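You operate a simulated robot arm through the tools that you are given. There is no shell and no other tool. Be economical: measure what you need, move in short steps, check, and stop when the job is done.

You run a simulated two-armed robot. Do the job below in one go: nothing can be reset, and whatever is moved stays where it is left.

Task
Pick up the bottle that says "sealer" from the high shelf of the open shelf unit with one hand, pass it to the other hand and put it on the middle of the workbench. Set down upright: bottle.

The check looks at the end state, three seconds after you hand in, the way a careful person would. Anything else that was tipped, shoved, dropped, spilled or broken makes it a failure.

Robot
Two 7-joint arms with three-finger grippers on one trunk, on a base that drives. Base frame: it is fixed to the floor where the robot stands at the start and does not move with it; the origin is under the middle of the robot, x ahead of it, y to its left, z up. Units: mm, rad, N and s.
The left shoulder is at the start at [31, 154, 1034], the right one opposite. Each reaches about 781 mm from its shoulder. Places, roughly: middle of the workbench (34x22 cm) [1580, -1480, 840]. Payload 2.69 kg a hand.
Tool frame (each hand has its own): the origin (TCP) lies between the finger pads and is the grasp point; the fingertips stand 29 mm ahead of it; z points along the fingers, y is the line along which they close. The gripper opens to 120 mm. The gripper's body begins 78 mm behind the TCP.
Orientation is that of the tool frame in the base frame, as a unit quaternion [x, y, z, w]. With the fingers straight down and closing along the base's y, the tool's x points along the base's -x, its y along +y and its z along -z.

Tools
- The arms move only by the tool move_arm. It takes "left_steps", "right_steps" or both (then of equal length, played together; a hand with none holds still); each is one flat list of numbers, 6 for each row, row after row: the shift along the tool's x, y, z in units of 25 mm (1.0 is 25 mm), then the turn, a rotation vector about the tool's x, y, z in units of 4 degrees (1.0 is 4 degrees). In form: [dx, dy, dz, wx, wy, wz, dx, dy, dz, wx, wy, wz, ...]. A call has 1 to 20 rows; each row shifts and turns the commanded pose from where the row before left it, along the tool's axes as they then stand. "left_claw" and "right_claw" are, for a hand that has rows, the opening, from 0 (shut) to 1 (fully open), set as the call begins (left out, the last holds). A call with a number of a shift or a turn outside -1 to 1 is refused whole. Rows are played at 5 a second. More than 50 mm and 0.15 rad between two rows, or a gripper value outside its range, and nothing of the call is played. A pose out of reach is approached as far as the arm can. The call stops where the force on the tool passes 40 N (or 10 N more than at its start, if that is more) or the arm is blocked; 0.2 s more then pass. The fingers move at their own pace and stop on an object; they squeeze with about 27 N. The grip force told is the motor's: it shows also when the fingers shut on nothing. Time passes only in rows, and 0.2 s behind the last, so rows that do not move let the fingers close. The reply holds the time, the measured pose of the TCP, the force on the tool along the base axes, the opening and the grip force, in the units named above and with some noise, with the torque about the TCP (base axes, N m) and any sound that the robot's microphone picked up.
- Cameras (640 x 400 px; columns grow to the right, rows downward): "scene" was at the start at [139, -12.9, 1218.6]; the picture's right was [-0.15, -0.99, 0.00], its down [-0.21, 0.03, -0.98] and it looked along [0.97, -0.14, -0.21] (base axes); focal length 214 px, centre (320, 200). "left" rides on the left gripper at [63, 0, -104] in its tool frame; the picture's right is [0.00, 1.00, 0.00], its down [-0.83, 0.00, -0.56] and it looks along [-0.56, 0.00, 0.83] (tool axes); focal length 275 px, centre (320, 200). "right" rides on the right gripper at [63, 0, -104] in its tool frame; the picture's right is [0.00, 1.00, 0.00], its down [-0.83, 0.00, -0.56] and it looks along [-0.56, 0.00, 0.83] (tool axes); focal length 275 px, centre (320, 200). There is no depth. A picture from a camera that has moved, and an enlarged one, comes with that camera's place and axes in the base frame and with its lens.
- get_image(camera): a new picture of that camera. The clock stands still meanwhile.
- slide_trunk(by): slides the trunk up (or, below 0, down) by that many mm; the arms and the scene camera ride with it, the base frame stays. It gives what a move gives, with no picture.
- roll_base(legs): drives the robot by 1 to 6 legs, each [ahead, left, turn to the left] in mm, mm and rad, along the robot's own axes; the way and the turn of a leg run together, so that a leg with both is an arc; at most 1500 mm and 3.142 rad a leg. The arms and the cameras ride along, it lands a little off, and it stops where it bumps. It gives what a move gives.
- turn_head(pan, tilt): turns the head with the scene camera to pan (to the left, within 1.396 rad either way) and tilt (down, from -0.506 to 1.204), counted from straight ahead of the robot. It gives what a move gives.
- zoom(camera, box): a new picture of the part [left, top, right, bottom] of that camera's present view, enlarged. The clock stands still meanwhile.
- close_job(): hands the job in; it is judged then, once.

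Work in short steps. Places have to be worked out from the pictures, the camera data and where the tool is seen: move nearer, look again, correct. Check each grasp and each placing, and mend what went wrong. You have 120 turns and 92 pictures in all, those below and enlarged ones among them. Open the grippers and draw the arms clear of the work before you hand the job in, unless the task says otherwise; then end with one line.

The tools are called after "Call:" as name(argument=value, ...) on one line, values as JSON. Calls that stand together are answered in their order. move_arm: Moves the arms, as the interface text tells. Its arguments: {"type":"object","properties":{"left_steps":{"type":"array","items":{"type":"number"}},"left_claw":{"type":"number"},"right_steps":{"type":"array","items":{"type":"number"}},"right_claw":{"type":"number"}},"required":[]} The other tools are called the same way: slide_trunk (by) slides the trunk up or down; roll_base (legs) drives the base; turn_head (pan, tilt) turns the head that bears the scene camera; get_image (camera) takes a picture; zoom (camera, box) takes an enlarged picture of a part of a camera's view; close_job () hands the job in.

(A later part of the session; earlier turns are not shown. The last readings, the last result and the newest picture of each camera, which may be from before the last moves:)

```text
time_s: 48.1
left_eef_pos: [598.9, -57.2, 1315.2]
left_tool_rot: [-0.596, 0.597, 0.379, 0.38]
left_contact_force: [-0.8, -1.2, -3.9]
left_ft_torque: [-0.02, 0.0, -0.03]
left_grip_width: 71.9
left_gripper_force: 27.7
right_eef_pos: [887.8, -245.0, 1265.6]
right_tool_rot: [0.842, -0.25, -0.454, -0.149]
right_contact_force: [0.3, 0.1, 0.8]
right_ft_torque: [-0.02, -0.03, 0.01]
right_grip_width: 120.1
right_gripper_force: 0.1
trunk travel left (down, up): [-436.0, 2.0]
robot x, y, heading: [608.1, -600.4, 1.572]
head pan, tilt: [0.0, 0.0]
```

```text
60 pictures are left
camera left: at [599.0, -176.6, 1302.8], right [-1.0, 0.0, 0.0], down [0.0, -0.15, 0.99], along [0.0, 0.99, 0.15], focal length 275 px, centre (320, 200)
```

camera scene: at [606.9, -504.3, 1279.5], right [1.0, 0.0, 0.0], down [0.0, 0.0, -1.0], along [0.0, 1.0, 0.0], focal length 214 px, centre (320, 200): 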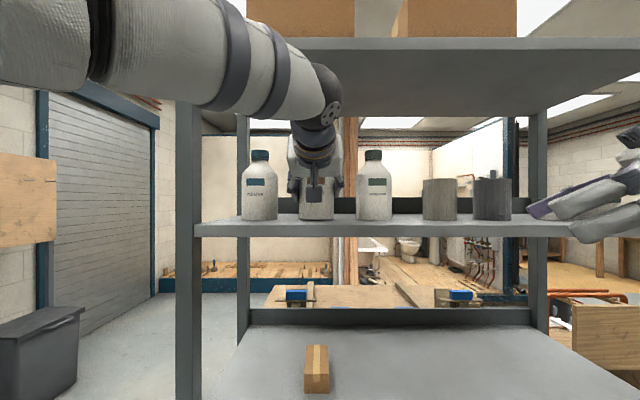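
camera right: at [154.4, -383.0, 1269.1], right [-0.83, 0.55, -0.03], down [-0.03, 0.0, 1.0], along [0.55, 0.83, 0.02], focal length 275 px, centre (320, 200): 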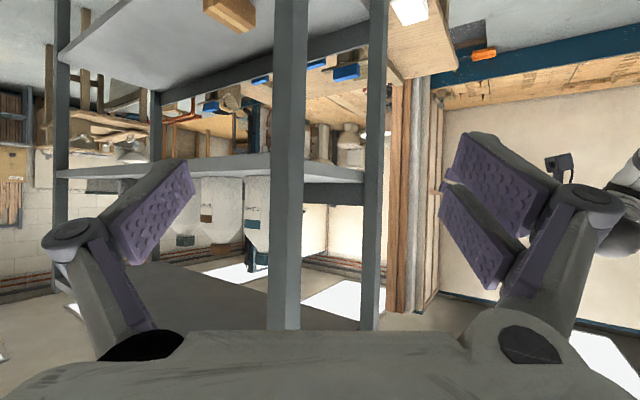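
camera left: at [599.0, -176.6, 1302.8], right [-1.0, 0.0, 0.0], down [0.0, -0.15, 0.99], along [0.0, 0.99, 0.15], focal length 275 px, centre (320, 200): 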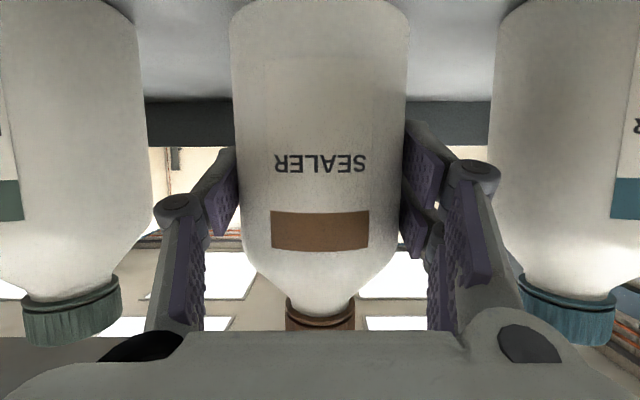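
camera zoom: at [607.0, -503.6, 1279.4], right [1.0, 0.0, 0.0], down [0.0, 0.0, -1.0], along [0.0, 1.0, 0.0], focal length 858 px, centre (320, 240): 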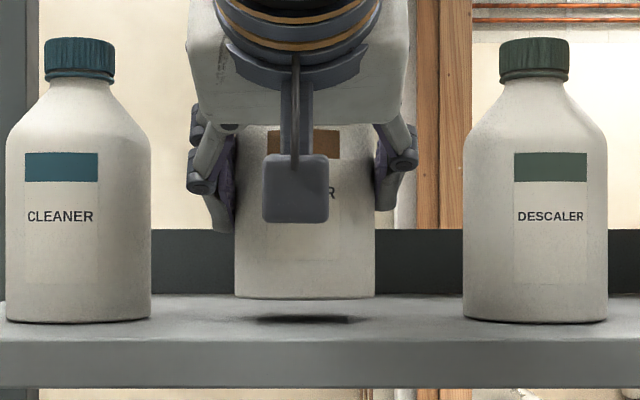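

Slow moves hold: the bottle followed this time, now about 12 mm up, so the earlier slip came from the fast start. But this grip is too high for a good hand-over. I'll set it gently back on the shelf, regrip lower and lift slowly.

Call:
move_arm(left_steps=[0.072, 0, 0.034, 0, 0, 0, 0.072, 0, 0.034, 0, 0, 0, 0.072, 0, 0.034, 0, 0, 0, 0.072, 0, 0.034, 0, 0, 0, 0.072, 0, 0.034, 0, 0, 0, 0.072, 0, 0.034, 0, 0, 0, 0.036, 0, 0.017, 0, 0, 0])

Call:
zoom(camera="scene", box=[240, 140, 400, 240])

```text
time_s: 49.7
left_eef_pos: [599.7, -57.9, 1306.2]
left_tool_rot: [-0.594, 0.595, 0.382, 0.383]
left_contact_force: [0.8, 4.9, 8.6]
left_ft_torque: [0.69, -0.02, -0.03]
left_grip_width: 72.3
left_gripper_force: 27.1
right_eef_pos: [889.4, -246.8, 1265.9]
right_tool_rot: [0.842, -0.248, -0.455, -0.15]
right_contact_force: [0.3, 0.1, -1.0]
right_ft_torque: [-0.01, -0.01, 0.03]
right_grip_width: 119.9
right_gripper_force: 0.1
trunk travel left (down, up): [-436.0, 2.0]
robot x, y, heading: [609.0, -598.8, 1.568]
head pan, tilt: [0.0, 0.0]
```

```text
4.00 times, centred on (320, 190) of scene
camera zoom: at [607.1, -504.2, 1279.6], right [1.0, 0.0, 0.0], down [0.0, 0.0, -1.0], along [0.0, 1.0, 0.0], focal length 858 px, centre (320, 240)
```

zoom: 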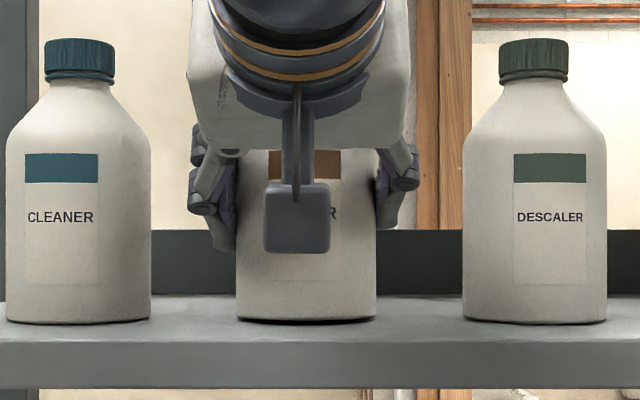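

The base is in contact and pressing lightly. I'll relieve 1 mm, open to 90 mm, and look.

Call:
move_arm(left_claw=0.75, left_steps=[0, 0, 0, 0, 0, 0, 0, 0, 0, 0, 0, 0, 0, 0, 0, 0, 0, 0, 0, 0, 0, 0, 0, 0])

Call:
zoom(camera="scene", box=[240, 140, 400, 240])

Call:
get_image(camera="left")

```text
time_s: 50.7
left_eef_pos: [599.4, -56.8, 1302.2]
left_tool_rot: [-0.596, 0.596, 0.38, 0.381]
left_contact_force: [0.6, -0.3, 0.0]
left_ft_torque: [-0.02, -0.02, 0.0]
left_grip_width: 90.1
left_gripper_force: 0.0
right_eef_pos: [888.3, -245.8, 1266.5]
right_tool_rot: [0.842, -0.25, -0.454, -0.149]
right_contact_force: [-0.3, 0.0, -0.3]
right_ft_torque: [0.02, 0.01, 0.0]
right_grip_width: 120.0
right_gripper_force: 0.1
trunk travel left (down, up): [-436.0, 2.0]
robot x, y, heading: [604.2, -596.7, 1.568]
head pan, tilt: [0.0, 0.0]
```

```text
4.00 times, centred on (320, 190) of scene
camera zoom: at [606.9, -504.0, 1279.4], right [1.0, 0.0, 0.0], down [0.0, 0.0, -1.0], along [0.0, 1.0, 0.0], focal length 858 px, centre (320, 240)
```

zoom: 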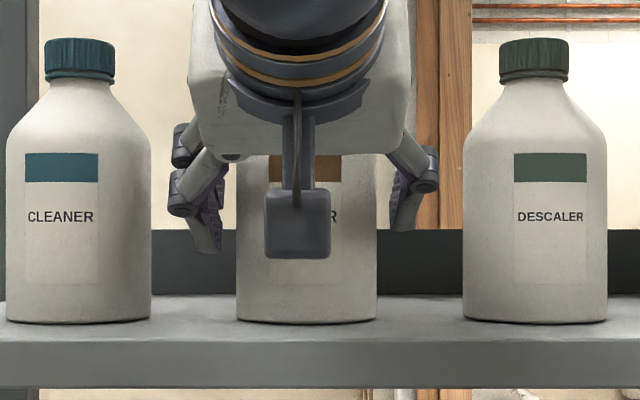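

```text
57 pictures are left
camera left: at [599.6, -177.3, 1290.2], right [-1.0, 0.0, 0.0], down [0.0, -0.15, 0.99], along [0.0, 0.99, 0.15], focal length 275 px, centre (320, 200)
```

left: 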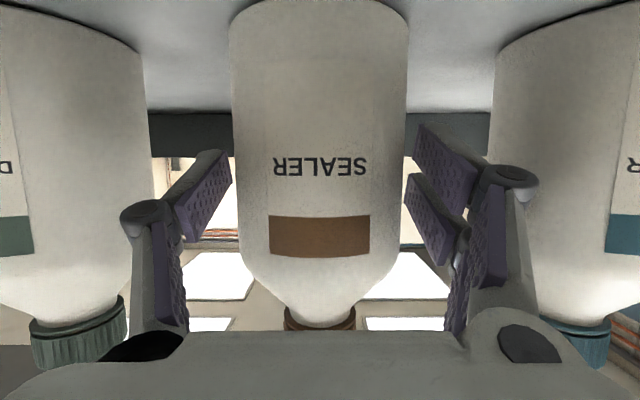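

The bottle stands upright again. I'll lower the open hand to z≈1273, then close and let it settle.

Call:
move_arm(left_steps=[0.35, 0, 0.163, 0, 0, 0, 0.35, 0, 0.163, 0, 0, 0, 0.35, 0, 0.163, 0, 0, 0, 0, 0, 0, 0, 0, 0])

Call:
move_arm(left_claw=0, left_steps=[0, 0, 0, 0, 0, 0, 0, 0, 0, 0, 0, 0, 0, 0, 0, 0, 0, 0, 0, 0, 0, 0, 0, 0, 0, 0, 0, 0, 0, 0, 0, 0, 0, 0, 0, 0])

Call:
move_arm(left_steps=[-0.036, 0, -0.017, 0, 0, 0, -0.036, 0, -0.017, 0, 0, 0, -0.072, 0, -0.034, 0, 0, 0, -0.072, 0, -0.034, 0, 0, 0, -0.072, 0, -0.034, 0, 0, 0, -0.072, 0, -0.034, 0, 0, 0, -0.072, 0, -0.034, 0, 0, 0, -0.072, 0, -0.034, 0, 0, 0, -0.072, 0, -0.034, 0, 0, 0, -0.036, 0, -0.017, 0, 0, 0])

Call:
zoom(camera="scene", box=[240, 140, 400, 240])

```text
time_s: 51.7
left_eef_pos: [599.8, -56.7, 1275.8]
left_tool_rot: [-0.595, 0.597, 0.38, 0.381]
left_contact_force: [-0.9, -0.3, -0.3]
left_ft_torque: [-0.04, 0.01, -0.03]
left_grip_width: 90.0
left_gripper_force: 0.1
right_eef_pos: [888.1, -246.0, 1265.0]
right_tool_rot: [0.842, -0.249, -0.455, -0.149]
right_contact_force: [0.3, -0.4, -0.7]
right_ft_torque: [0.02, 0.01, 0.0]
right_grip_width: 119.8
right_gripper_force: 0.2
trunk travel left (down, up): [-436.0, 2.0]
robot x, y, heading: [605.0, -599.5, 1.564]
head pan, tilt: [0.0, 0.0]
```

```text
time_s: 53.1
left_eef_pos: [599.2, -56.5, 1274.9]
left_tool_rot: [0.596, -0.596, -0.381, -0.38]
left_contact_force: [0.2, -0.4, -0.1]
left_ft_torque: [-0.04, 0.1, 0.02]
left_grip_width: 72.3
left_gripper_force: 26.8
right_eef_pos: [889.2, -246.0, 1265.1]
right_tool_rot: [0.842, -0.25, -0.454, -0.15]
right_contact_force: [-0.2, -0.7, -0.3]
right_ft_torque: [0.0, 0.0, 0.0]
right_grip_width: 119.9
right_gripper_force: 0.0
trunk travel left (down, up): [-436.0, 2.0]
robot x, y, heading: [603.2, -597.4, 1.569]
head pan, tilt: [0.0, 0.0]
```

```text
time_s: 55.3
left_eef_pos: [599.3, -57.2, 1291.7]
left_tool_rot: [-0.596, 0.596, 0.38, 0.381]
left_contact_force: [-0.1, 0.3, -4.2]
left_ft_torque: [-0.05, 0.01, -0.02]
left_grip_width: 72.6
left_gripper_force: 26.4
right_eef_pos: [889.0, -245.9, 1265.9]
right_tool_rot: [0.842, -0.249, -0.455, -0.148]
right_contact_force: [-1.8, -0.5, 1.2]
right_ft_torque: [0.03, -0.04, 0.01]
right_grip_width: 120.1
right_gripper_force: 0.0
trunk travel left (down, up): [-436.0, 2.0]
robot x, y, heading: [605.5, -597.2, 1.573]
head pan, tilt: [0.0, 0.0]
```

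```text
4.00 times, centred on (320, 190) of scene
camera zoom: at [606.9, -503.6, 1279.4], right [1.0, 0.0, 0.0], down [0.0, 0.0, -1.0], along [0.0, 1.0, 0.0], focal length 858 px, centre (320, 240)
```

zoom: 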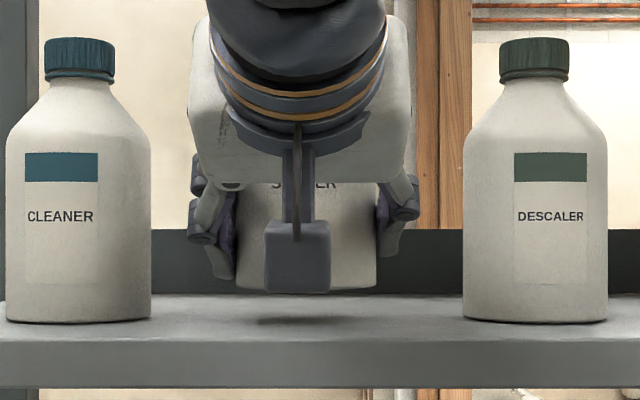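

It's held properly: about 16 mm up, 4.2 N, with the grip near base+37. I'll draw it straight out of the shelf gently, about 5 mm per row with a ramp.

Call:
move_arm(left_steps=[0.034, 0, -0.072, 0, 0, 0, 0.05, 0, -0.108, 0, 0, 0, 0.068, 0, -0.145, 0, 0, 0, 0.085, 0, -0.181, 0, 0, 0, 0.085, 0, -0.181, 0, 0, 0, 0.085, 0, -0.181, 0, 0, 0, 0.085, 0, -0.181, 0, 0, 0, 0.085, 0, -0.181, 0, 0, 0, 0.085, 0, -0.181, 0, 0, 0, 0.085, 0, -0.181, 0, 0, 0, 0.085, 0, -0.181, 0, 0, 0, 0.085, 0, -0.181, 0, 0, 0, 0.085, 0, -0.181, 0, 0, 0, 0.085, 0, -0.181, 0, 0, 0, 0.085, 0, -0.181, 0, 0, 0, 0.085, 0, -0.181, 0, 0, 0, 0.085, 0, -0.181, 0, 0, 0, 0.068, 0, -0.145, 0, 0, 0, 0.05, 0, -0.108, 0, 0, 0, 0.034, 0, -0.072, 0, 0, 0])

Call:
get_image(camera="left")

```text
time_s: 59.5
left_eef_pos: [599.8, -145.3, 1290.8]
left_tool_rot: [-0.596, 0.596, 0.38, 0.38]
left_contact_force: [0.1, -0.4, -4.1]
left_ft_torque: [-0.03, 0.02, -0.01]
left_grip_width: 72.2
left_gripper_force: 27.1
right_eef_pos: [888.4, -246.7, 1266.2]
right_tool_rot: [0.843, -0.249, -0.454, -0.148]
right_contact_force: [-0.3, -0.8, -0.5]
right_ft_torque: [-0.02, -0.01, 0.02]
right_grip_width: 119.9
right_gripper_force: 0.1
trunk travel left (down, up): [-436.0, 2.0]
robot x, y, heading: [609.6, -600.0, 1.569]
head pan, tilt: [0.0, 0.0]
```

```text
55 pictures are left
camera left: at [599.9, -265.3, 1278.0], right [-1.0, 0.0, 0.0], down [0.0, -0.15, 0.99], along [0.0, 0.99, 0.15], focal length 275 px, centre (320, 200)
```

left: 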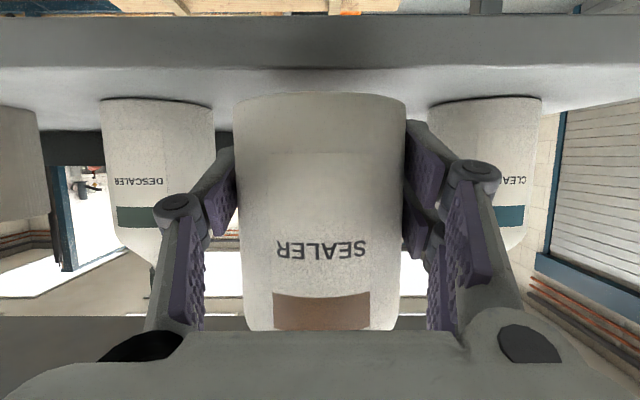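

No slip at all. I'll continue the same way until the bottle is well clear of the board edge.

Call:
move_arm(left_steps=[0.05, 0, -0.108, 0, 0, 0, 0.085, 0, -0.181, 0, 0, 0, 0.118, 0, -0.254, 0, 0, 0, 0.118, 0, -0.254, 0, 0, 0, 0.118, 0, -0.254, 0, 0, 0, 0.118, 0, -0.254, 0, 0, 0, 0.118, 0, -0.254, 0, 0, 0, 0.118, 0, -0.254, 0, 0, 0, 0.118, 0, -0.254, 0, 0, 0, 0.118, 0, -0.254, 0, 0, 0, 0.118, 0, -0.254, 0, 0, 0, 0.118, 0, -0.254, 0, 0, 0, 0.118, 0, -0.254, 0, 0, 0, 0.118, 0, -0.254, 0, 0, 0, 0.118, 0, -0.254, 0, 0, 0, 0.118, 0, -0.254, 0, 0, 0, 0.118, 0, -0.254, 0, 0, 0, 0.085, 0, -0.181, 0, 0, 0, 0.05, 0, -0.108, 0, 0, 0])

Call:
get_image(camera="scene")

```text
time_s: 63.5
left_eef_pos: [598.0, -265.3, 1290.6]
left_tool_rot: [-0.595, 0.597, 0.379, 0.382]
left_contact_force: [-0.3, 0.3, -4.7]
left_ft_torque: [0.0, 0.01, 0.0]
left_grip_width: 72.8
left_gripper_force: 27.0
right_eef_pos: [888.4, -246.1, 1265.1]
right_tool_rot: [0.842, -0.249, -0.455, -0.148]
right_contact_force: [0.5, -0.4, -0.5]
right_ft_torque: [0.01, -0.03, -0.02]
right_grip_width: 119.9
right_gripper_force: 0.0
trunk travel left (down, up): [-436.0, 2.0]
robot x, y, heading: [604.0, -599.5, 1.572]
head pan, tilt: [0.0, 0.0]
```

```text
54 pictures are left
camera scene: at [607.0, -503.8, 1279.4], right [1.0, 0.0, 0.0], down [0.0, 0.0, -1.0], along [0.0, 1.0, 0.0], focal length 214 px, centre (320, 200)
```

scene: 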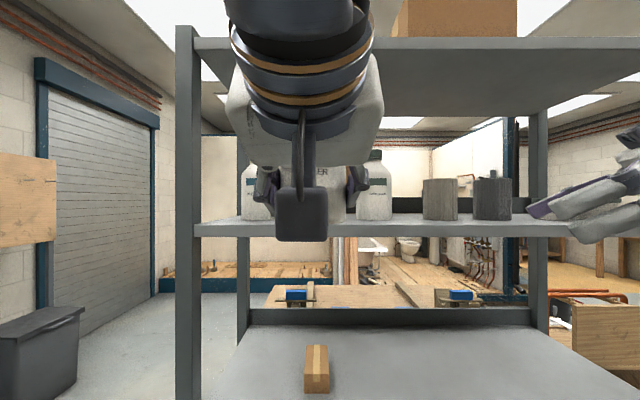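

The bottle is clear of the shelf. I'll back the base a short test distance and check the grip.

Call:
roll_base(legs=[[-60, 0, 0]])

Call:
get_image(camera="left")

```text
time_s: 64.5
left_eef_pos: [600.0, -324.1, 1289.3]
left_tool_rot: [-0.595, 0.596, 0.381, 0.382]
left_contact_force: [0.6, 0.0, -4.1]
left_ft_torque: [0.01, 0.01, -0.01]
left_grip_width: 72.6
left_gripper_force: 26.9
right_eef_pos: [889.0, -305.0, 1264.7]
right_tool_rot: [0.842, -0.249, -0.455, -0.148]
right_contact_force: [0.1, -0.8, -0.3]
right_ft_torque: [0.02, -0.02, 0.01]
right_grip_width: 119.9
right_gripper_force: 0.1
trunk travel left (down, up): [-436.0, 2.0]
robot x, y, heading: [604.0, -657.1, 1.573]
head pan, tilt: [0.0, 0.0]
```

```text
53 pictures are left
camera left: at [599.6, -444.6, 1277.8], right [-1.0, 0.0, 0.0], down [0.0, -0.15, 0.99], along [0.0, 0.99, 0.15], focal length 275 px, centre (320, 200)
```

left: 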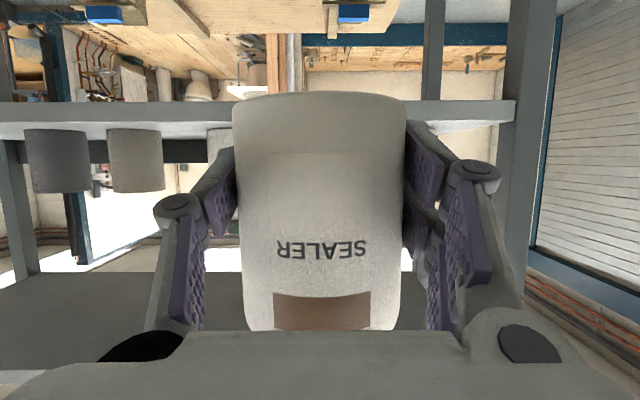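

The base moves don't disturb the grip. I'll back off another 140 mm for room to hand over.

Call:
roll_base(legs=[[-140, 0, 0]])

Call:
move_arm(left_steps=[0.109, 0, 0.051, 0, 0, 0, 0.217, 0, 0.102, 0, 0, 0, 0.326, 0, 0.152, 0, 0, 0, 0.435, 0, 0.203, 0, 0, 0, 0.435, 0, 0.203, 0, 0, 0, 0.435, 0, 0.203, 0, 0, 0, 0.435, 0, 0.203, 0, 0, 0, 0.435, 0, 0.203, 0, 0, 0, 0.435, 0, 0.203, 0, 0, 0, 0.435, 0, 0.203, 0, 0, 0, 0.435, 0, 0.203, 0, 0, 0, 0.435, 0, 0.203, 0, 0, 0, 0.435, 0, 0.203, 0, 0, 0, 0.435, 0, 0.203, 0, 0, 0, 0.435, 0, 0.203, 0, 0, 0, 0.435, 0, 0.203, 0, 0, 0, 0.435, 0, 0.203, 0, 0, 0, 0.326, 0, 0.152, 0, 0, 0, 0.217, 0, 0.102, 0, 0, 0, 0.109, 0, 0.051, 0, 0, 0], right_steps=[0, 0, 0, 0, 1, 0, 0, 0, 0, 0, 1, 0, 0, 0, 0, 0, 1, 0, 0, 0, 0, 0, 1, 0, 0, 0, 0, 0, 1, 0, 0, 0, 0, 0, 1, 0, 0, 0, 0, 0, 1, 0, 0, 0, 0, 0, 1, 0, 0, 0, 0, 0, 1, 0, 0, 0, 0, 0, 1, 0, 0, 0, 0, 0, 1, 0, 0, 0, 0, 0, 1, 0, 0, 0, 0, 0, 1, 0, 0, 0, 0, 0, 1, 0, 0, 0, 0.5, 0, 0, 0, 0, 0, 0.5, 0, 0, 0, 0, 0, 0.5, 0, 0, 0, 0, 0, 0.5, 0, 0, 0, 0, 0, 0, 0, 0, 0, 0, 0, 0, 0, 0, 0])

Call:
get_image(camera="left")

Call:
get_image(camera="scene")

```text
time_s: 65.8
left_eef_pos: [598.6, -464.0, 1291.0]
left_tool_rot: [-0.596, 0.597, 0.38, 0.381]
left_contact_force: [-0.9, -1.0, -4.2]
left_ft_torque: [0.0, -0.02, -0.03]
left_grip_width: 72.1
left_gripper_force: 26.6
right_eef_pos: [888.2, -444.2, 1265.5]
right_tool_rot: [0.842, -0.249, -0.455, -0.149]
right_contact_force: [0.3, 0.6, -0.8]
right_ft_torque: [0.01, -0.03, 0.01]
right_grip_width: 119.9
right_gripper_force: 0.1
trunk travel left (down, up): [-436.0, 2.0]
robot x, y, heading: [608.3, -793.7, 1.571]
head pan, tilt: [0.0, 0.0]
```

```text
time_s: 70.0
left_eef_pos: [599.1, -463.5, 1086.6]
left_tool_rot: [-0.596, 0.597, 0.38, 0.38]
left_contact_force: [-0.2, -0.3, -4.3]
left_ft_torque: [-0.03, 0.02, -0.05]
left_grip_width: 72.5
left_gripper_force: 26.9
right_eef_pos: [886.1, -444.0, 1215.6]
right_tool_rot: [0.957, -0.29, -0.007, -0.015]
right_contact_force: [-0.4, -1.3, 0.0]
right_ft_torque: [0.04, 0.02, 0.0]
right_grip_width: 120.2
right_gripper_force: 0.0
trunk travel left (down, up): [-436.0, 2.0]
robot x, y, heading: [606.0, -802.0, 1.565]
head pan, tilt: [0.0, 0.0]
```

```text
52 pictures are left
camera left: at [599.5, -583.5, 1073.0], right [-1.0, 0.0, 0.0], down [0.0, -0.15, 0.99], along [0.0, 0.99, 0.15], focal length 275 px, centre (320, 200)
```

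left: 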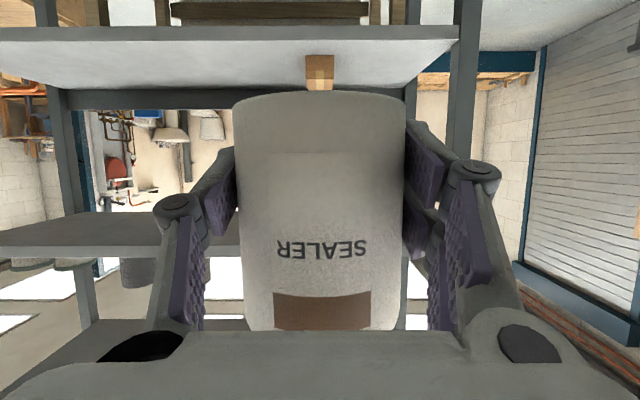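

```text
51 pictures are left
camera scene: at [606.9, -702.5, 1279.4], right [1.0, 0.0, 0.0], down [0.0, 0.0, -1.0], along [0.0, 1.0, 0.0], focal length 214 px, centre (320, 200)
```

scene: 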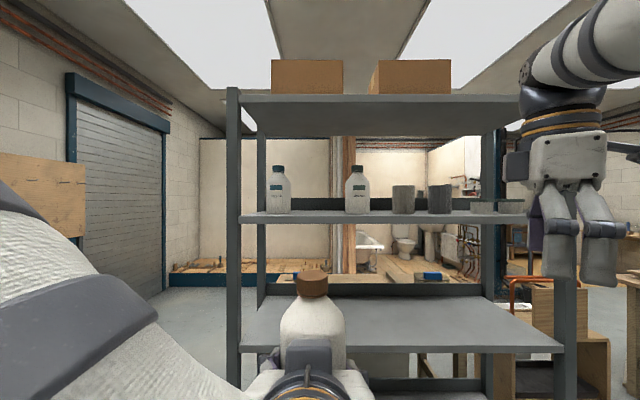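

The grip is solid, with the bottle axis at about (599, -463). I'll lower the left hand another 40 mm while turning the right hand's yaw back to natural.

Call:
move_arm(left_steps=[0.072, 0, 0.034, 0, 0, 0, 0.109, 0, 0.051, 0, 0, 0, 0.145, 0, 0.068, 0, 0, 0, 0.145, 0, 0.068, 0, 0, 0, 0.145, 0, 0.068, 0, 0, 0, 0.145, 0, 0.068, 0, 0, 0, 0.145, 0, 0.068, 0, 0, 0, 0.145, 0, 0.068, 0, 0, 0, 0.145, 0, 0.068, 0, 0, 0, 0.145, 0, 0.068, 0, 0, 0, 0.109, 0, 0.051, 0, 0, 0, 0, 0, 0, 0, 0, 0, 0, 0, 0, 0, 0, 0, 0, 0, 0, 0, 0, 0, 0, 0, 0, 0, 0, 0], right_steps=[0, 0, 0, 0, 0, 1, 0, 0, 0, 0, 0, 1, 0, 0, 0, 0, 0, 1, 0, 0, 0, 0, 0, 1, 0, 0, 0, 0, 0, 1, 0, 0, 0, 0, 0, 1, 0, 0, 0, 0, 0, 1, 0, 0, 0, 0, 0, 1, 0, 0, 0, 0, 0, 1, 0, 0, 0, 0, 0, 1, 0, 0, 0, 0, 0, 1, 0, 0, 0, 0, 0, 1, 0, 0, 0, 0, 0, 1, 0, 0, 0, 0, 0, 1, 0, 0, 0, 0, 0.47, 0])

```text
time_s: 73.2
left_eef_pos: [598.7, -462.9, 1045.6]
left_tool_rot: [0.596, -0.596, -0.38, -0.38]
left_contact_force: [0.4, 0.1, -4.5]
left_ft_torque: [-0.01, 0.01, -0.02]
left_grip_width: 72.4
left_gripper_force: 27.0
right_eef_pos: [887.9, -442.7, 1215.2]
right_tool_rot: [0.709, -0.705, 0.0, 0.002]
right_contact_force: [0.3, -0.2, 0.3]
right_ft_torque: [-0.06, 0.04, 0.01]
right_grip_width: 119.9
right_gripper_force: 0.1
trunk travel left (down, up): [-436.0, 2.0]
robot x, y, heading: [607.5, -795.1, 1.568]
head pan, tilt: [0.0, 0.0]
```

Right hand is natural and vertical. I'll bring it laterally over the bottle at z 1215, where the tips pass about 30 mm above the cap, first most of the way.

Call:
move_arm(right_claw=1, right_steps=[0.068, 0.96, 0, 0, 0, 0, 0.068, 0.96, 0, 0, 0, 0, 0.068, 0.96, 0, 0, 0, 0, 0.068, 0.96, 0, 0, 0, 0, 0.068, 0.96, 0, 0, 0, 0, 0.068, 0.96, 0, 0, 0, 0, 0.068, 0.96, 0, 0, 0, 0, 0.068, 0.96, 0, 0, 0, 0, 0.068, 0.96, 0, 0, 0, 0, 0.068, 0.96, 0, 0, 0, 0, 0.068, 0.96, 0, 0, 0, 0, 0.068, 0.96, 0, 0, 0, 0])

Call:
get_image(camera="right")

Call:
get_image(camera="scene")

```text
time_s: 75.8
left_eef_pos: [596.0, -462.3, 1047.6]
left_tool_rot: [0.596, -0.595, -0.381, -0.381]
left_contact_force: [-0.6, 0.8, -3.7]
left_ft_torque: [-0.03, 0.0, -0.02]
left_grip_width: 72.3
left_gripper_force: 27.3
right_eef_pos: [600.4, -458.9, 1224.4]
right_tool_rot: [0.71, -0.704, -0.004, -0.002]
right_contact_force: [0.5, -0.1, 0.4]
right_ft_torque: [0.01, -0.01, -0.02]
right_grip_width: 120.1
right_gripper_force: 0.1
right hand out of reach, approached as far as the arm can: row 5, 6
trunk travel left (down, up): [-436.0, 2.0]
robot x, y, heading: [607.6, -797.5, 1.571]
head pan, tilt: [0.0, 0.0]
```

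```text
50 pictures are left
camera right: at [601.3, -521.6, 1327.9], right [-1.0, -0.01, 0.0], down [-0.01, 0.83, 0.56], along [-0.01, 0.56, -0.83], focal length 275 px, centre (320, 200)
```

right: 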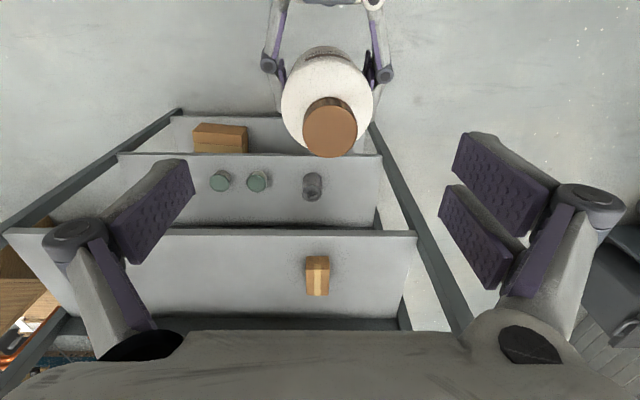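

```text
49 pictures are left
camera scene: at [621.3, -707.1, 1284.6], right [0.99, -0.17, 0.0], down [0.01, 0.05, -1.0], along [0.17, 0.98, 0.05], focal length 214 px, centre (320, 200)
```

scene: 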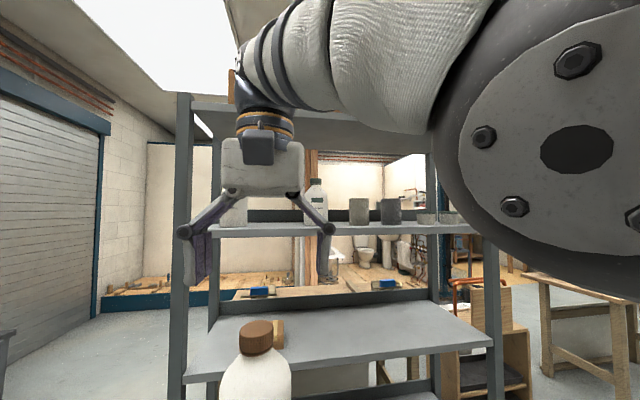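

The right elbow came too close and nudged the head. I'll move both hands together forward 80 mm and down about 96 mm, which frees the elbow, keeping their relative position.

Call:
move_arm(left_steps=[0.06, 0, 0.14, 0, 0, 0, 0.132, 0, 0.283, 0, 0, 0, 0.132, 0, 0.283, 0, 0, 0, 0.132, 0, 0.283, 0, 0, 0, 0.132, 0, 0.283, 0, 0, 0, 0.132, 0, 0.283, 0, 0, 0, 0.132, 0, 0.283, 0, 0, 0, 0.132, 0, 0.283, 0, 0, 0, 0.132, 0, 0.283, 0, 0, 0, 0.132, 0, 0.283, 0, 0, 0, 0.132, 0, 0.283, 0, 0, 0, 0.132, 0, 0.283, 0, 0, 0, 0.132, 0, 0.283, 0, 0, 0, 0.132, 0, 0.283, 0, 0, 0, 0.132, 0, 0.283, 0, 0, 0, 0.132, 0, 0.283, 0, 0, 0, 0.06, 0, 0.14, 0, 0, 0], right_steps=[-0.1, 0, 0.12, 0, 0, 0, -0.2, 0, 0.24, 0, 0, 0, -0.2, 0, 0.24, 0, 0, 0, -0.2, 0, 0.24, 0, 0, 0, -0.2, 0, 0.24, 0, 0, 0, -0.2, 0, 0.24, 0, 0, 0, -0.2, 0, 0.24, 0, 0, 0, -0.2, 0, 0.24, 0, 0, 0, -0.2, 0, 0.24, 0, 0, 0, -0.2, 0, 0.24, 0, 0, 0, -0.2, 0, 0.24, 0, 0, 0, -0.2, 0, 0.24, 0, 0, 0, -0.2, 0, 0.24, 0, 0, 0, -0.2, 0, 0.24, 0, 0, 0, -0.2, 0, 0.24, 0, 0, 0, -0.2, 0, 0.24, 0, 0, 0, -0.1, 0, 0.12, 0, 0, 0])

Call:
turn_head(pan=0.15, tilt=0.3)

Call:
get_image(camera="scene")

Call:
get_image(camera="right")

```text
time_s: 79.4
left_eef_pos: [599.5, -382.2, 951.4]
left_tool_rot: [0.596, -0.596, -0.38, -0.381]
left_contact_force: [-0.3, -0.3, -4.3]
left_ft_torque: [-0.06, 0.03, 0.02]
left_grip_width: 72.4
left_gripper_force: 27.1
right_eef_pos: [601.1, -374.6, 1125.2]
right_tool_rot: [0.709, -0.705, -0.001, 0.001]
right_contact_force: [0.0, -0.8, 0.0]
right_ft_torque: [0.01, 0.0, 0.03]
right_grip_width: 119.9
right_gripper_force: 0.1
trunk travel left (down, up): [-436.0, 2.0]
robot x, y, heading: [604.5, -800.0, 1.573]
head pan, tilt: [0.0, 0.0]
```

```text
time_s: 80.2
left_eef_pos: [599.4, -382.8, 951.2]
left_tool_rot: [-0.596, 0.596, 0.38, 0.381]
left_contact_force: [0.7, -0.4, -4.7]
left_ft_torque: [-0.02, -0.03, 0.0]
left_grip_width: 72.5
left_gripper_force: 27.1
right_eef_pos: [601.9, -373.8, 1125.0]
right_tool_rot: [0.709, -0.705, -0.001, 0.002]
right_contact_force: [0.2, -0.7, 1.0]
right_ft_torque: [-0.01, -0.01, -0.01]
right_grip_width: 119.8
right_gripper_force: 0.1
trunk travel left (down, up): [-436.0, 2.0]
robot x, y, heading: [609.3, -798.9, 1.573]
head pan, tilt: [0.15, 0.3]
```

```text
48 pictures are left
camera scene: at [593.0, -700.3, 1251.7], right [0.99, 0.15, 0.0], down [0.04, -0.29, -0.96], along [-0.14, 0.94, -0.3], focal length 214 px, centre (320, 200)
```

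scene: 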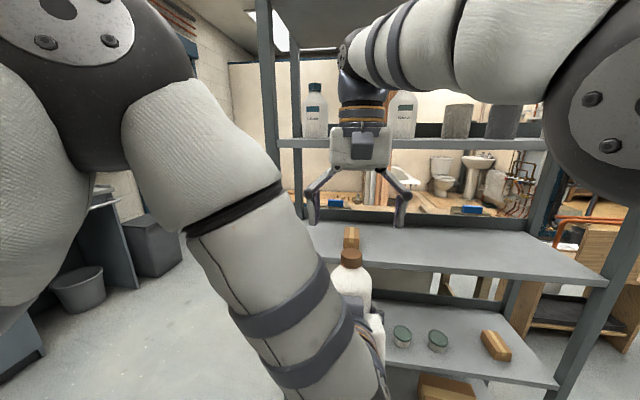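

```text
47 pictures are left
camera right: at [602.4, -437.3, 1230.0], right [-1.0, -0.01, 0.0], down [-0.01, 0.83, 0.55], along [-0.01, 0.55, -0.83], focal length 275 px, centre (320, 200)
```

right: 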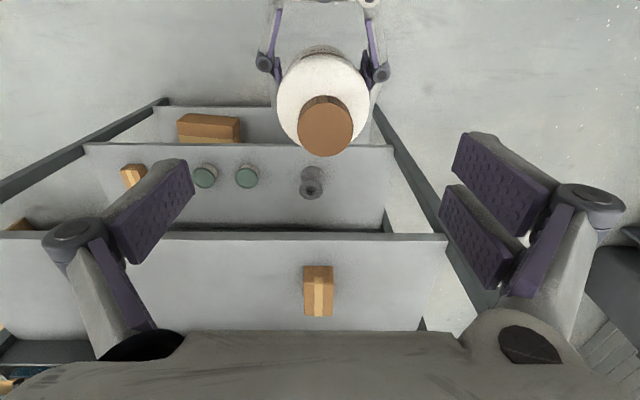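

The head is free again. The cap axis triangulates to (598, -380). I'll centre the right hand over it, narrow to 100 mm and descend to z≈1030 around the neck.

Call:
move_arm(right_claw=0.83, right_steps=[0.23, 0.15, 0, 0, 0, 0, 0, 0, 0.5, 0, 0, 0, 0, 0, 0.5, 0, 0, 0, 0, 0, 0.5, 0, 0, 0, 0, 0, 0.5, 0, 0, 0, 0, 0, 0.5, 0, 0, 0, 0, 0, 0.5, 0, 0, 0, 0, 0, 0.5, 0, 0, 0, 0, 0, 0.3, 0, 0, 0])

Call:
get_image(camera="right")

Call:
zoom(camera="scene", box=[280, 140, 440, 340])

Call:
get_image(camera="left")

```text
time_s: 82.2
left_eef_pos: [599.5, -383.3, 951.1]
left_tool_rot: [-0.596, 0.597, 0.379, 0.38]
left_contact_force: [0.6, -0.2, -4.6]
left_ft_torque: [-0.02, 0.02, 0.02]
left_grip_width: 72.3
left_gripper_force: 27.1
right_eef_pos: [598.1, -380.1, 1030.6]
right_tool_rot: [0.709, -0.706, -0.001, 0.001]
right_contact_force: [-0.4, -0.7, -1.7]
right_ft_torque: [0.01, -0.02, 0.0]
right_grip_width: 99.8
right_gripper_force: 0.0
trunk travel left (down, up): [-436.0, 2.0]
robot x, y, heading: [606.3, -797.5, 1.569]
head pan, tilt: [0.15, 0.3]
```

```text
46 pictures are left
camera right: at [598.9, -442.8, 1134.1], right [-1.0, -0.01, 0.0], down [-0.01, 0.83, 0.55], along [-0.01, 0.55, -0.83], focal length 275 px, centre (320, 200)
```

right: 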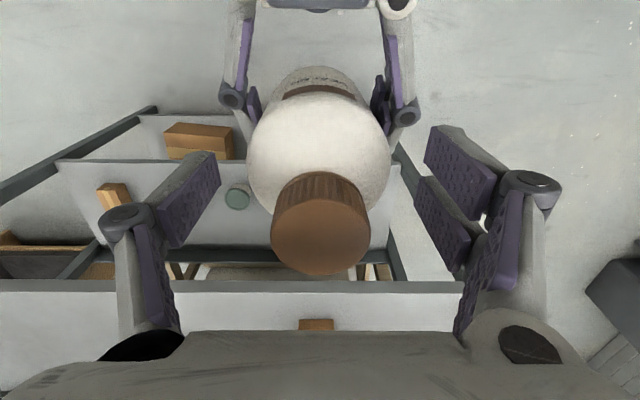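

```text
2.00 times, centred on (360, 240) of scene
camera zoom: at [593.0, -700.2, 1251.6], right [0.99, 0.15, 0.0], down [0.04, -0.29, -0.96], along [-0.14, 0.94, -0.3], focal length 429 px, centre (240, 120)
```

zoom: 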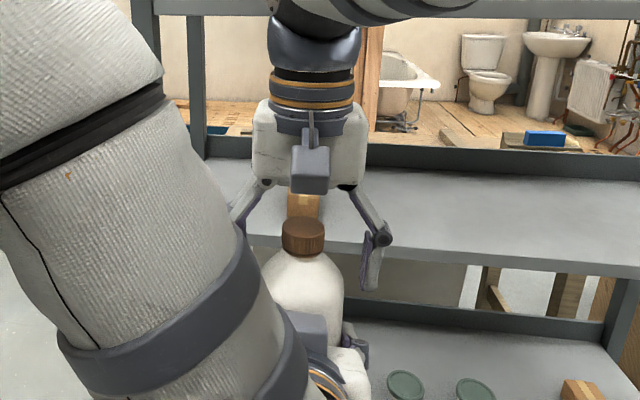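

```text
44 pictures are left
camera left: at [599.6, -503.0, 938.6], right [-1.0, 0.0, 0.0], down [0.0, -0.15, 0.99], along [0.0, 0.99, 0.15], focal length 275 px, centre (320, 200)
```

left: 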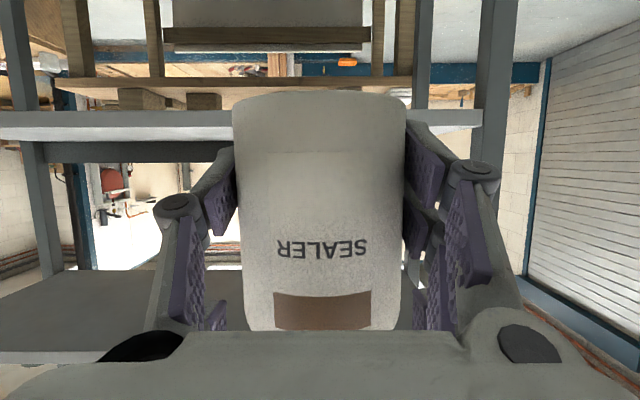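

The right hand is centred and its tips are around the shoulder. I'll descend another 15 mm slowly and look for the gap to the left fingers.

Call:
move_arm(right_steps=[0, 0, 0.15, 0, 0, 0, 0, 0, 0.15, 0, 0, 0, 0, 0, 0.15, 0, 0, 0, 0, 0, 0.15, 0, 0, 0])

Call:
zoom(camera="right", box=[180, 0, 480, 280])

Call:
zoom(camera="left", box=[150, 100, 500, 340])

```text
time_s: 83.2
left_eef_pos: [598.6, -382.8, 952.7]
left_tool_rot: [-0.596, 0.596, 0.38, 0.38]
left_contact_force: [0.0, 0.6, -4.2]
left_ft_torque: [-0.04, 0.01, -0.02]
left_grip_width: 72.5
left_gripper_force: 27.0
right_eef_pos: [597.6, -380.0, 1014.1]
right_tool_rot: [0.709, -0.705, -0.001, 0.002]
right_contact_force: [-0.8, 0.5, 0.7]
right_ft_torque: [0.02, -0.04, 0.01]
right_grip_width: 99.6
right_gripper_force: 0.0
trunk travel left (down, up): [-436.0, 2.0]
robot x, y, heading: [609.9, -799.7, 1.571]
head pan, tilt: [0.15, 0.3]
```

```text
1.43 times, centred on (330, 140) of right
camera zoom: at [598.2, -442.8, 1119.2], right [-1.0, -0.01, 0.0], down [-0.01, 0.83, 0.55], along [-0.01, 0.55, -0.83], focal length 393 px, centre (306, 286)
```

zoom: 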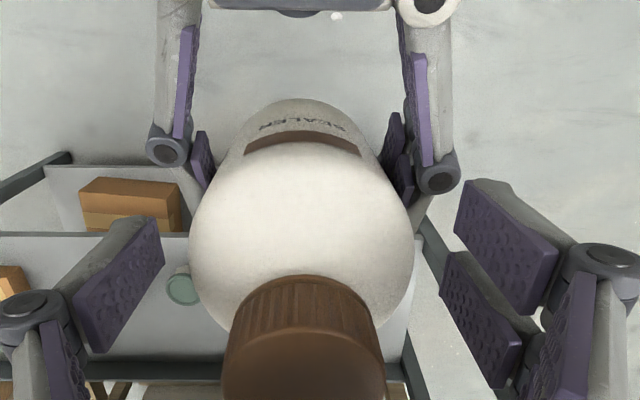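

```text
1.67 times, centred on (325, 220) of left
camera zoom: at [599.6, -503.0, 938.6], right [-1.0, 0.0, 0.0], down [0.0, -0.15, 0.99], along [0.0, 0.99, 0.15], focal length 459 px, centre (312, 167)
```

zoom: 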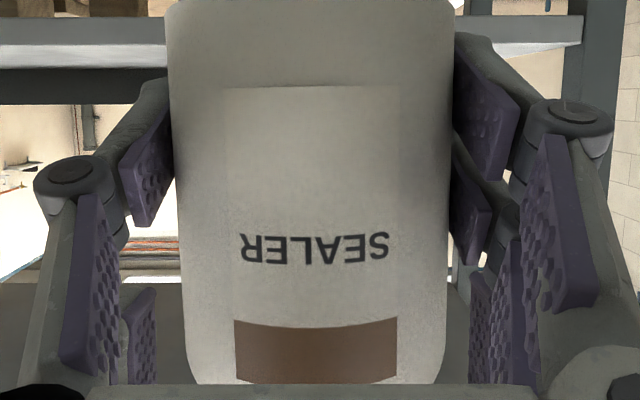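

The right fingertips are visible with about 6 mm between them and the left pads. I'll go 4 mm lower and then close the right hand.

Call:
move_arm(right_steps=[0, 0, 0.08, 0, 0, 0, 0, 0, 0.08, 0, 0, 0])

Call:
move_arm(right_claw=0, right_steps=[0, 0, 0, 0, 0, 0, 0, 0, 0, 0, 0, 0, 0, 0, 0, 0, 0, 0, 0, 0, 0, 0, 0, 0, 0, 0, 0, 0, 0, 0])

Call:
zoom(camera="right", box=[180, 0, 480, 280])

Call:
zoom(camera="left", box=[150, 100, 500, 340])

```text
time_s: 83.8
left_eef_pos: [599.1, -381.8, 950.8]
left_tool_rot: [-0.596, 0.597, 0.379, 0.38]
left_contact_force: [0.1, 0.2, -3.8]
left_ft_torque: [-0.04, -0.01, 0.02]
left_grip_width: 72.1
left_gripper_force: 26.8
right_eef_pos: [597.2, -380.3, 1010.0]
right_tool_rot: [0.708, -0.706, -0.001, 0.002]
right_contact_force: [-0.2, 0.4, -0.2]
right_ft_torque: [-0.03, 0.0, -0.02]
right_grip_width: 99.5
right_gripper_force: 0.1
trunk travel left (down, up): [-436.0, 2.0]
robot x, y, heading: [608.9, -795.7, 1.572]
head pan, tilt: [0.15, 0.3]
```

```text
time_s: 85.0
left_eef_pos: [598.0, -382.1, 950.5]
left_tool_rot: [0.597, -0.596, -0.381, -0.379]
left_contact_force: [-20.2, 2.0, -13.3]
left_ft_torque: [0.0, -0.26, 0.15]
left_grip_width: 72.2
left_gripper_force: 27.0
right_eef_pos: [596.1, -380.1, 1011.6]
right_tool_rot: [0.708, -0.706, 0.0, 0.002]
right_contact_force: [20.7, -0.5, 9.4]
right_ft_torque: [-0.1, -1.03, -0.09]
right_grip_width: 72.0
right_gripper_force: 26.9
trunk travel left (down, up): [-436.0, 2.0]
robot x, y, heading: [606.3, -798.0, 1.573]
head pan, tilt: [0.15, 0.3]
```

```text
1.43 times, centred on (330, 140) of right
camera zoom: at [598.1, -443.0, 1115.7], right [-1.0, -0.01, 0.0], down [-0.01, 0.83, 0.56], along [-0.01, 0.56, -0.83], focal length 393 px, centre (306, 286)
```

zoom: 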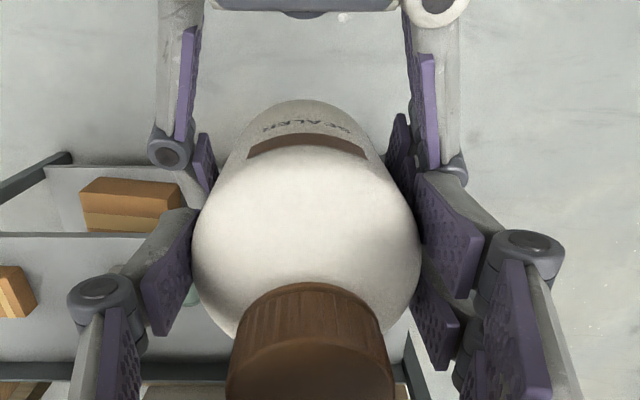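

```text
1.67 times, centred on (325, 220) of left
camera zoom: at [598.8, -503.1, 938.3], right [-1.0, 0.0, 0.0], down [0.0, -0.15, 0.99], along [0.0, 0.99, 0.15], focal length 459 px, centre (312, 167)
```

zoom: 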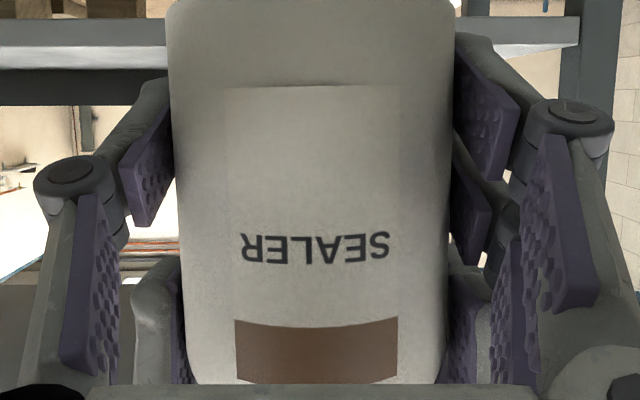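

Both hands grip (72 mm each), but they pull against each other with 20 N in x. I'll shift the right hand 1.5 mm toward +x to relax it before releasing the left.

Call:
move_arm(right_steps=[0, -0.06, -0.02, 0, 0, 0, 0, 0, 0, 0, 0, 0])

```text
time_s: 85.6
left_eef_pos: [598.1, -382.2, 951.6]
left_tool_rot: [0.596, -0.596, -0.38, -0.381]
left_contact_force: [-18.2, -0.4, -12.3]
left_ft_torque: [-0.17, -0.11, 0.37]
left_grip_width: 72.3
left_gripper_force: 27.4
right_eef_pos: [597.4, -379.8, 1011.3]
right_tool_rot: [0.709, -0.705, -0.001, 0.001]
right_contact_force: [17.9, 0.9, 7.8]
right_ft_torque: [0.1, -1.01, -0.3]
right_grip_width: 72.4
right_gripper_force: 27.2
trunk travel left (down, up): [-436.0, 2.0]
robot x, y, heading: [605.9, -799.7, 1.573]
head pan, tilt: [0.15, 0.3]
```

That only relieved 2 N. I'll shift another 3 mm and compare.

Call:
move_arm(right_steps=[0, -0.06, 0, 0, 0, 0, 0, -0.06, -0.04, 0, 0, 0, 0, 0, 0, 0, 0, 0])

```text
time_s: 86.4
left_eef_pos: [600.2, -382.4, 952.1]
left_tool_rot: [-0.594, 0.597, 0.379, 0.383]
left_contact_force: [-1.7, -3.5, -5.2]
left_ft_torque: [-0.16, 0.01, 0.56]
left_grip_width: 72.6
left_gripper_force: 27.2
right_eef_pos: [600.3, -381.0, 1012.0]
right_tool_rot: [0.709, -0.705, -0.001, 0.002]
right_contact_force: [0.1, 4.9, 1.8]
right_ft_torque: [0.47, -0.06, -0.52]
right_grip_width: 72.4
right_gripper_force: 27.3
trunk travel left (down, up): [-436.0, 2.0]
robot x, y, heading: [606.6, -797.9, 1.571]
head pan, tilt: [0.15, 0.3]
```

The forces are relaxed. I'll open the left hand to 90 mm, holding everything else still.

Call:
move_arm(left_claw=0.75, left_steps=[0, 0, 0, 0, 0, 0, 0, 0, 0, 0, 0, 0, 0, 0, 0, 0, 0, 0, 0, 0, 0, 0, 0, 0])

Call:
get_image(camera="left")

```text
time_s: 87.4
left_eef_pos: [598.8, -382.8, 951.4]
left_tool_rot: [0.597, -0.596, -0.38, -0.38]
left_contact_force: [0.0, 0.3, -1.0]
left_ft_torque: [0.0, 0.0, -0.02]
left_grip_width: 90.2
left_gripper_force: 0.1
right_eef_pos: [601.5, -380.4, 1012.3]
right_tool_rot: [0.709, -0.705, -0.001, 0.003]
right_contact_force: [-0.4, 0.4, -0.5]
right_ft_torque: [-0.01, 0.03, -0.02]
right_grip_width: 72.4
right_gripper_force: 27.0
trunk travel left (down, up): [-436.0, 2.0]
robot x, y, heading: [606.5, -799.0, 1.569]
head pan, tilt: [0.15, 0.3]
```

```text
39 pictures are left
camera left: at [599.6, -503.0, 938.7], right [-1.0, 0.0, 0.0], down [0.0, -0.15, 0.99], along [0.0, 0.99, 0.15], focal length 275 px, centre (320, 200)
```

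left: 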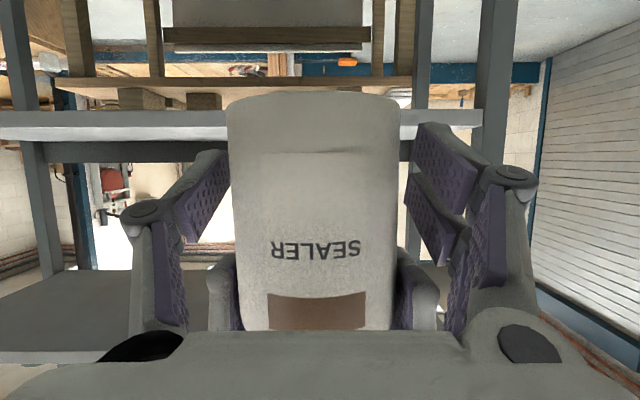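

The bottle stays in the right hand, but the right force reads only -0.5 N. I'll hold a moment and recheck before withdrawing the left.

Call:
move_arm(right_steps=[0, 0, 0, 0, 0, 0, 0, 0, 0, 0, 0, 0, 0, 0, 0, 0, 0, 0, 0, 0, 0, 0, 0, 0])

Call:
get_image(camera="left")

```text
time_s: 88.4
left_eef_pos: [599.3, -381.9, 951.9]
left_tool_rot: [-0.596, 0.597, 0.379, 0.381]
left_contact_force: [0.0, 0.7, 0.5]
left_ft_torque: [-0.01, 0.01, 0.0]
left_grip_width: 89.9
left_gripper_force: 0.1
right_eef_pos: [601.3, -380.5, 1011.8]
right_tool_rot: [0.709, -0.705, -0.001, 0.002]
right_contact_force: [-0.4, 0.7, -0.9]
right_ft_torque: [0.01, -0.05, 0.0]
right_grip_width: 72.0
right_gripper_force: 27.4
trunk travel left (down, up): [-436.0, 2.0]
robot x, y, heading: [611.1, -796.2, 1.571]
head pan, tilt: [0.15, 0.3]
```

```text
38 pictures are left
camera left: at [599.6, -503.0, 938.7], right [-1.0, 0.0, 0.0], down [0.0, -0.15, 0.99], along [0.0, 0.99, 0.15], focal length 275 px, centre (320, 200)
```

left: 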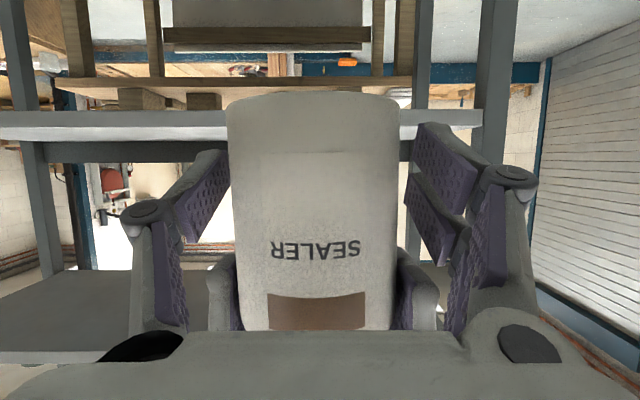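

The bottle is stable in the right hand. I'll withdraw the left hand straight back, slightly downward.

Call:
move_arm(left_steps=[0.1, 0, 0.05, 0, 0, 0, 0.25, 0, -0.43, 0, 0, 0, 0.25, 0, -0.43, 0, 0, 0, 0.25, 0, -0.43, 0, 0, 0, 0.25, 0, -0.43, 0, 0, 0, 0.25, 0, -0.43, 0, 0, 0, 0.25, 0, -0.43, 0, 0, 0, 0.25, 0, -0.43, 0, 0, 0, 0.25, 0, -0.43, 0, 0, 0, 0.25, 0, -0.43, 0, 0, 0, 0.25, 0, -0.43, 0, 0, 0])

Call:
get_image(camera="left")

Call:
get_image(camera="scene")

```text
time_s: 90.8
left_eef_pos: [584.5, -487.5, 945.6]
left_tool_rot: [0.611, -0.57, -0.4, -0.378]
left_contact_force: [0.7, 0.0, 0.7]
left_ft_torque: [0.03, 0.0, -0.04]
left_grip_width: 90.0
left_gripper_force: 0.0
right_eef_pos: [601.0, -381.3, 1012.6]
right_tool_rot: [0.709, -0.706, -0.001, 0.002]
right_contact_force: [-0.2, -0.2, -0.1]
right_ft_torque: [-0.03, 0.0, 0.0]
right_grip_width: 72.3
right_gripper_force: 26.6
trunk travel left (down, up): [-436.0, 2.0]
robot x, y, heading: [612.7, -793.7, 1.571]
head pan, tilt: [0.15, 0.3]
```

```text
37 pictures are left
camera left: at [593.1, -607.4, 927.8], right [-1.0, -0.07, 0.0], down [0.01, -0.18, 0.98], along [-0.06, 0.98, 0.18], focal length 275 px, centre (320, 200)
```

left: 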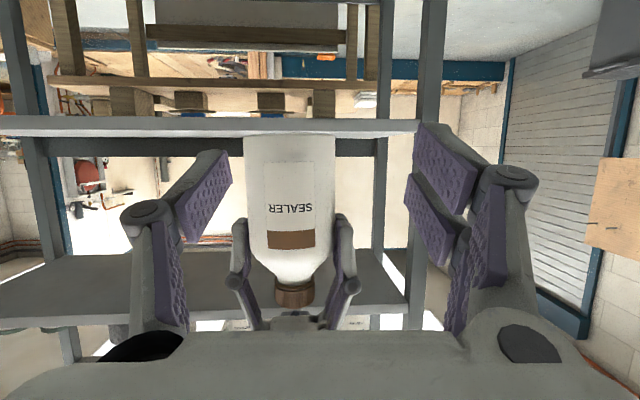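

```text
36 pictures are left
camera scene: at [593.0, -700.3, 1251.7], right [0.99, 0.15, 0.0], down [0.04, -0.29, -0.96], along [-0.14, 0.94, -0.3], focal length 214 px, centre (320, 200)
```

scene: 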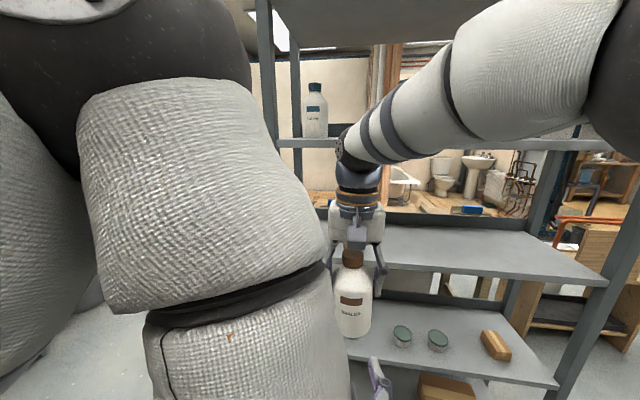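

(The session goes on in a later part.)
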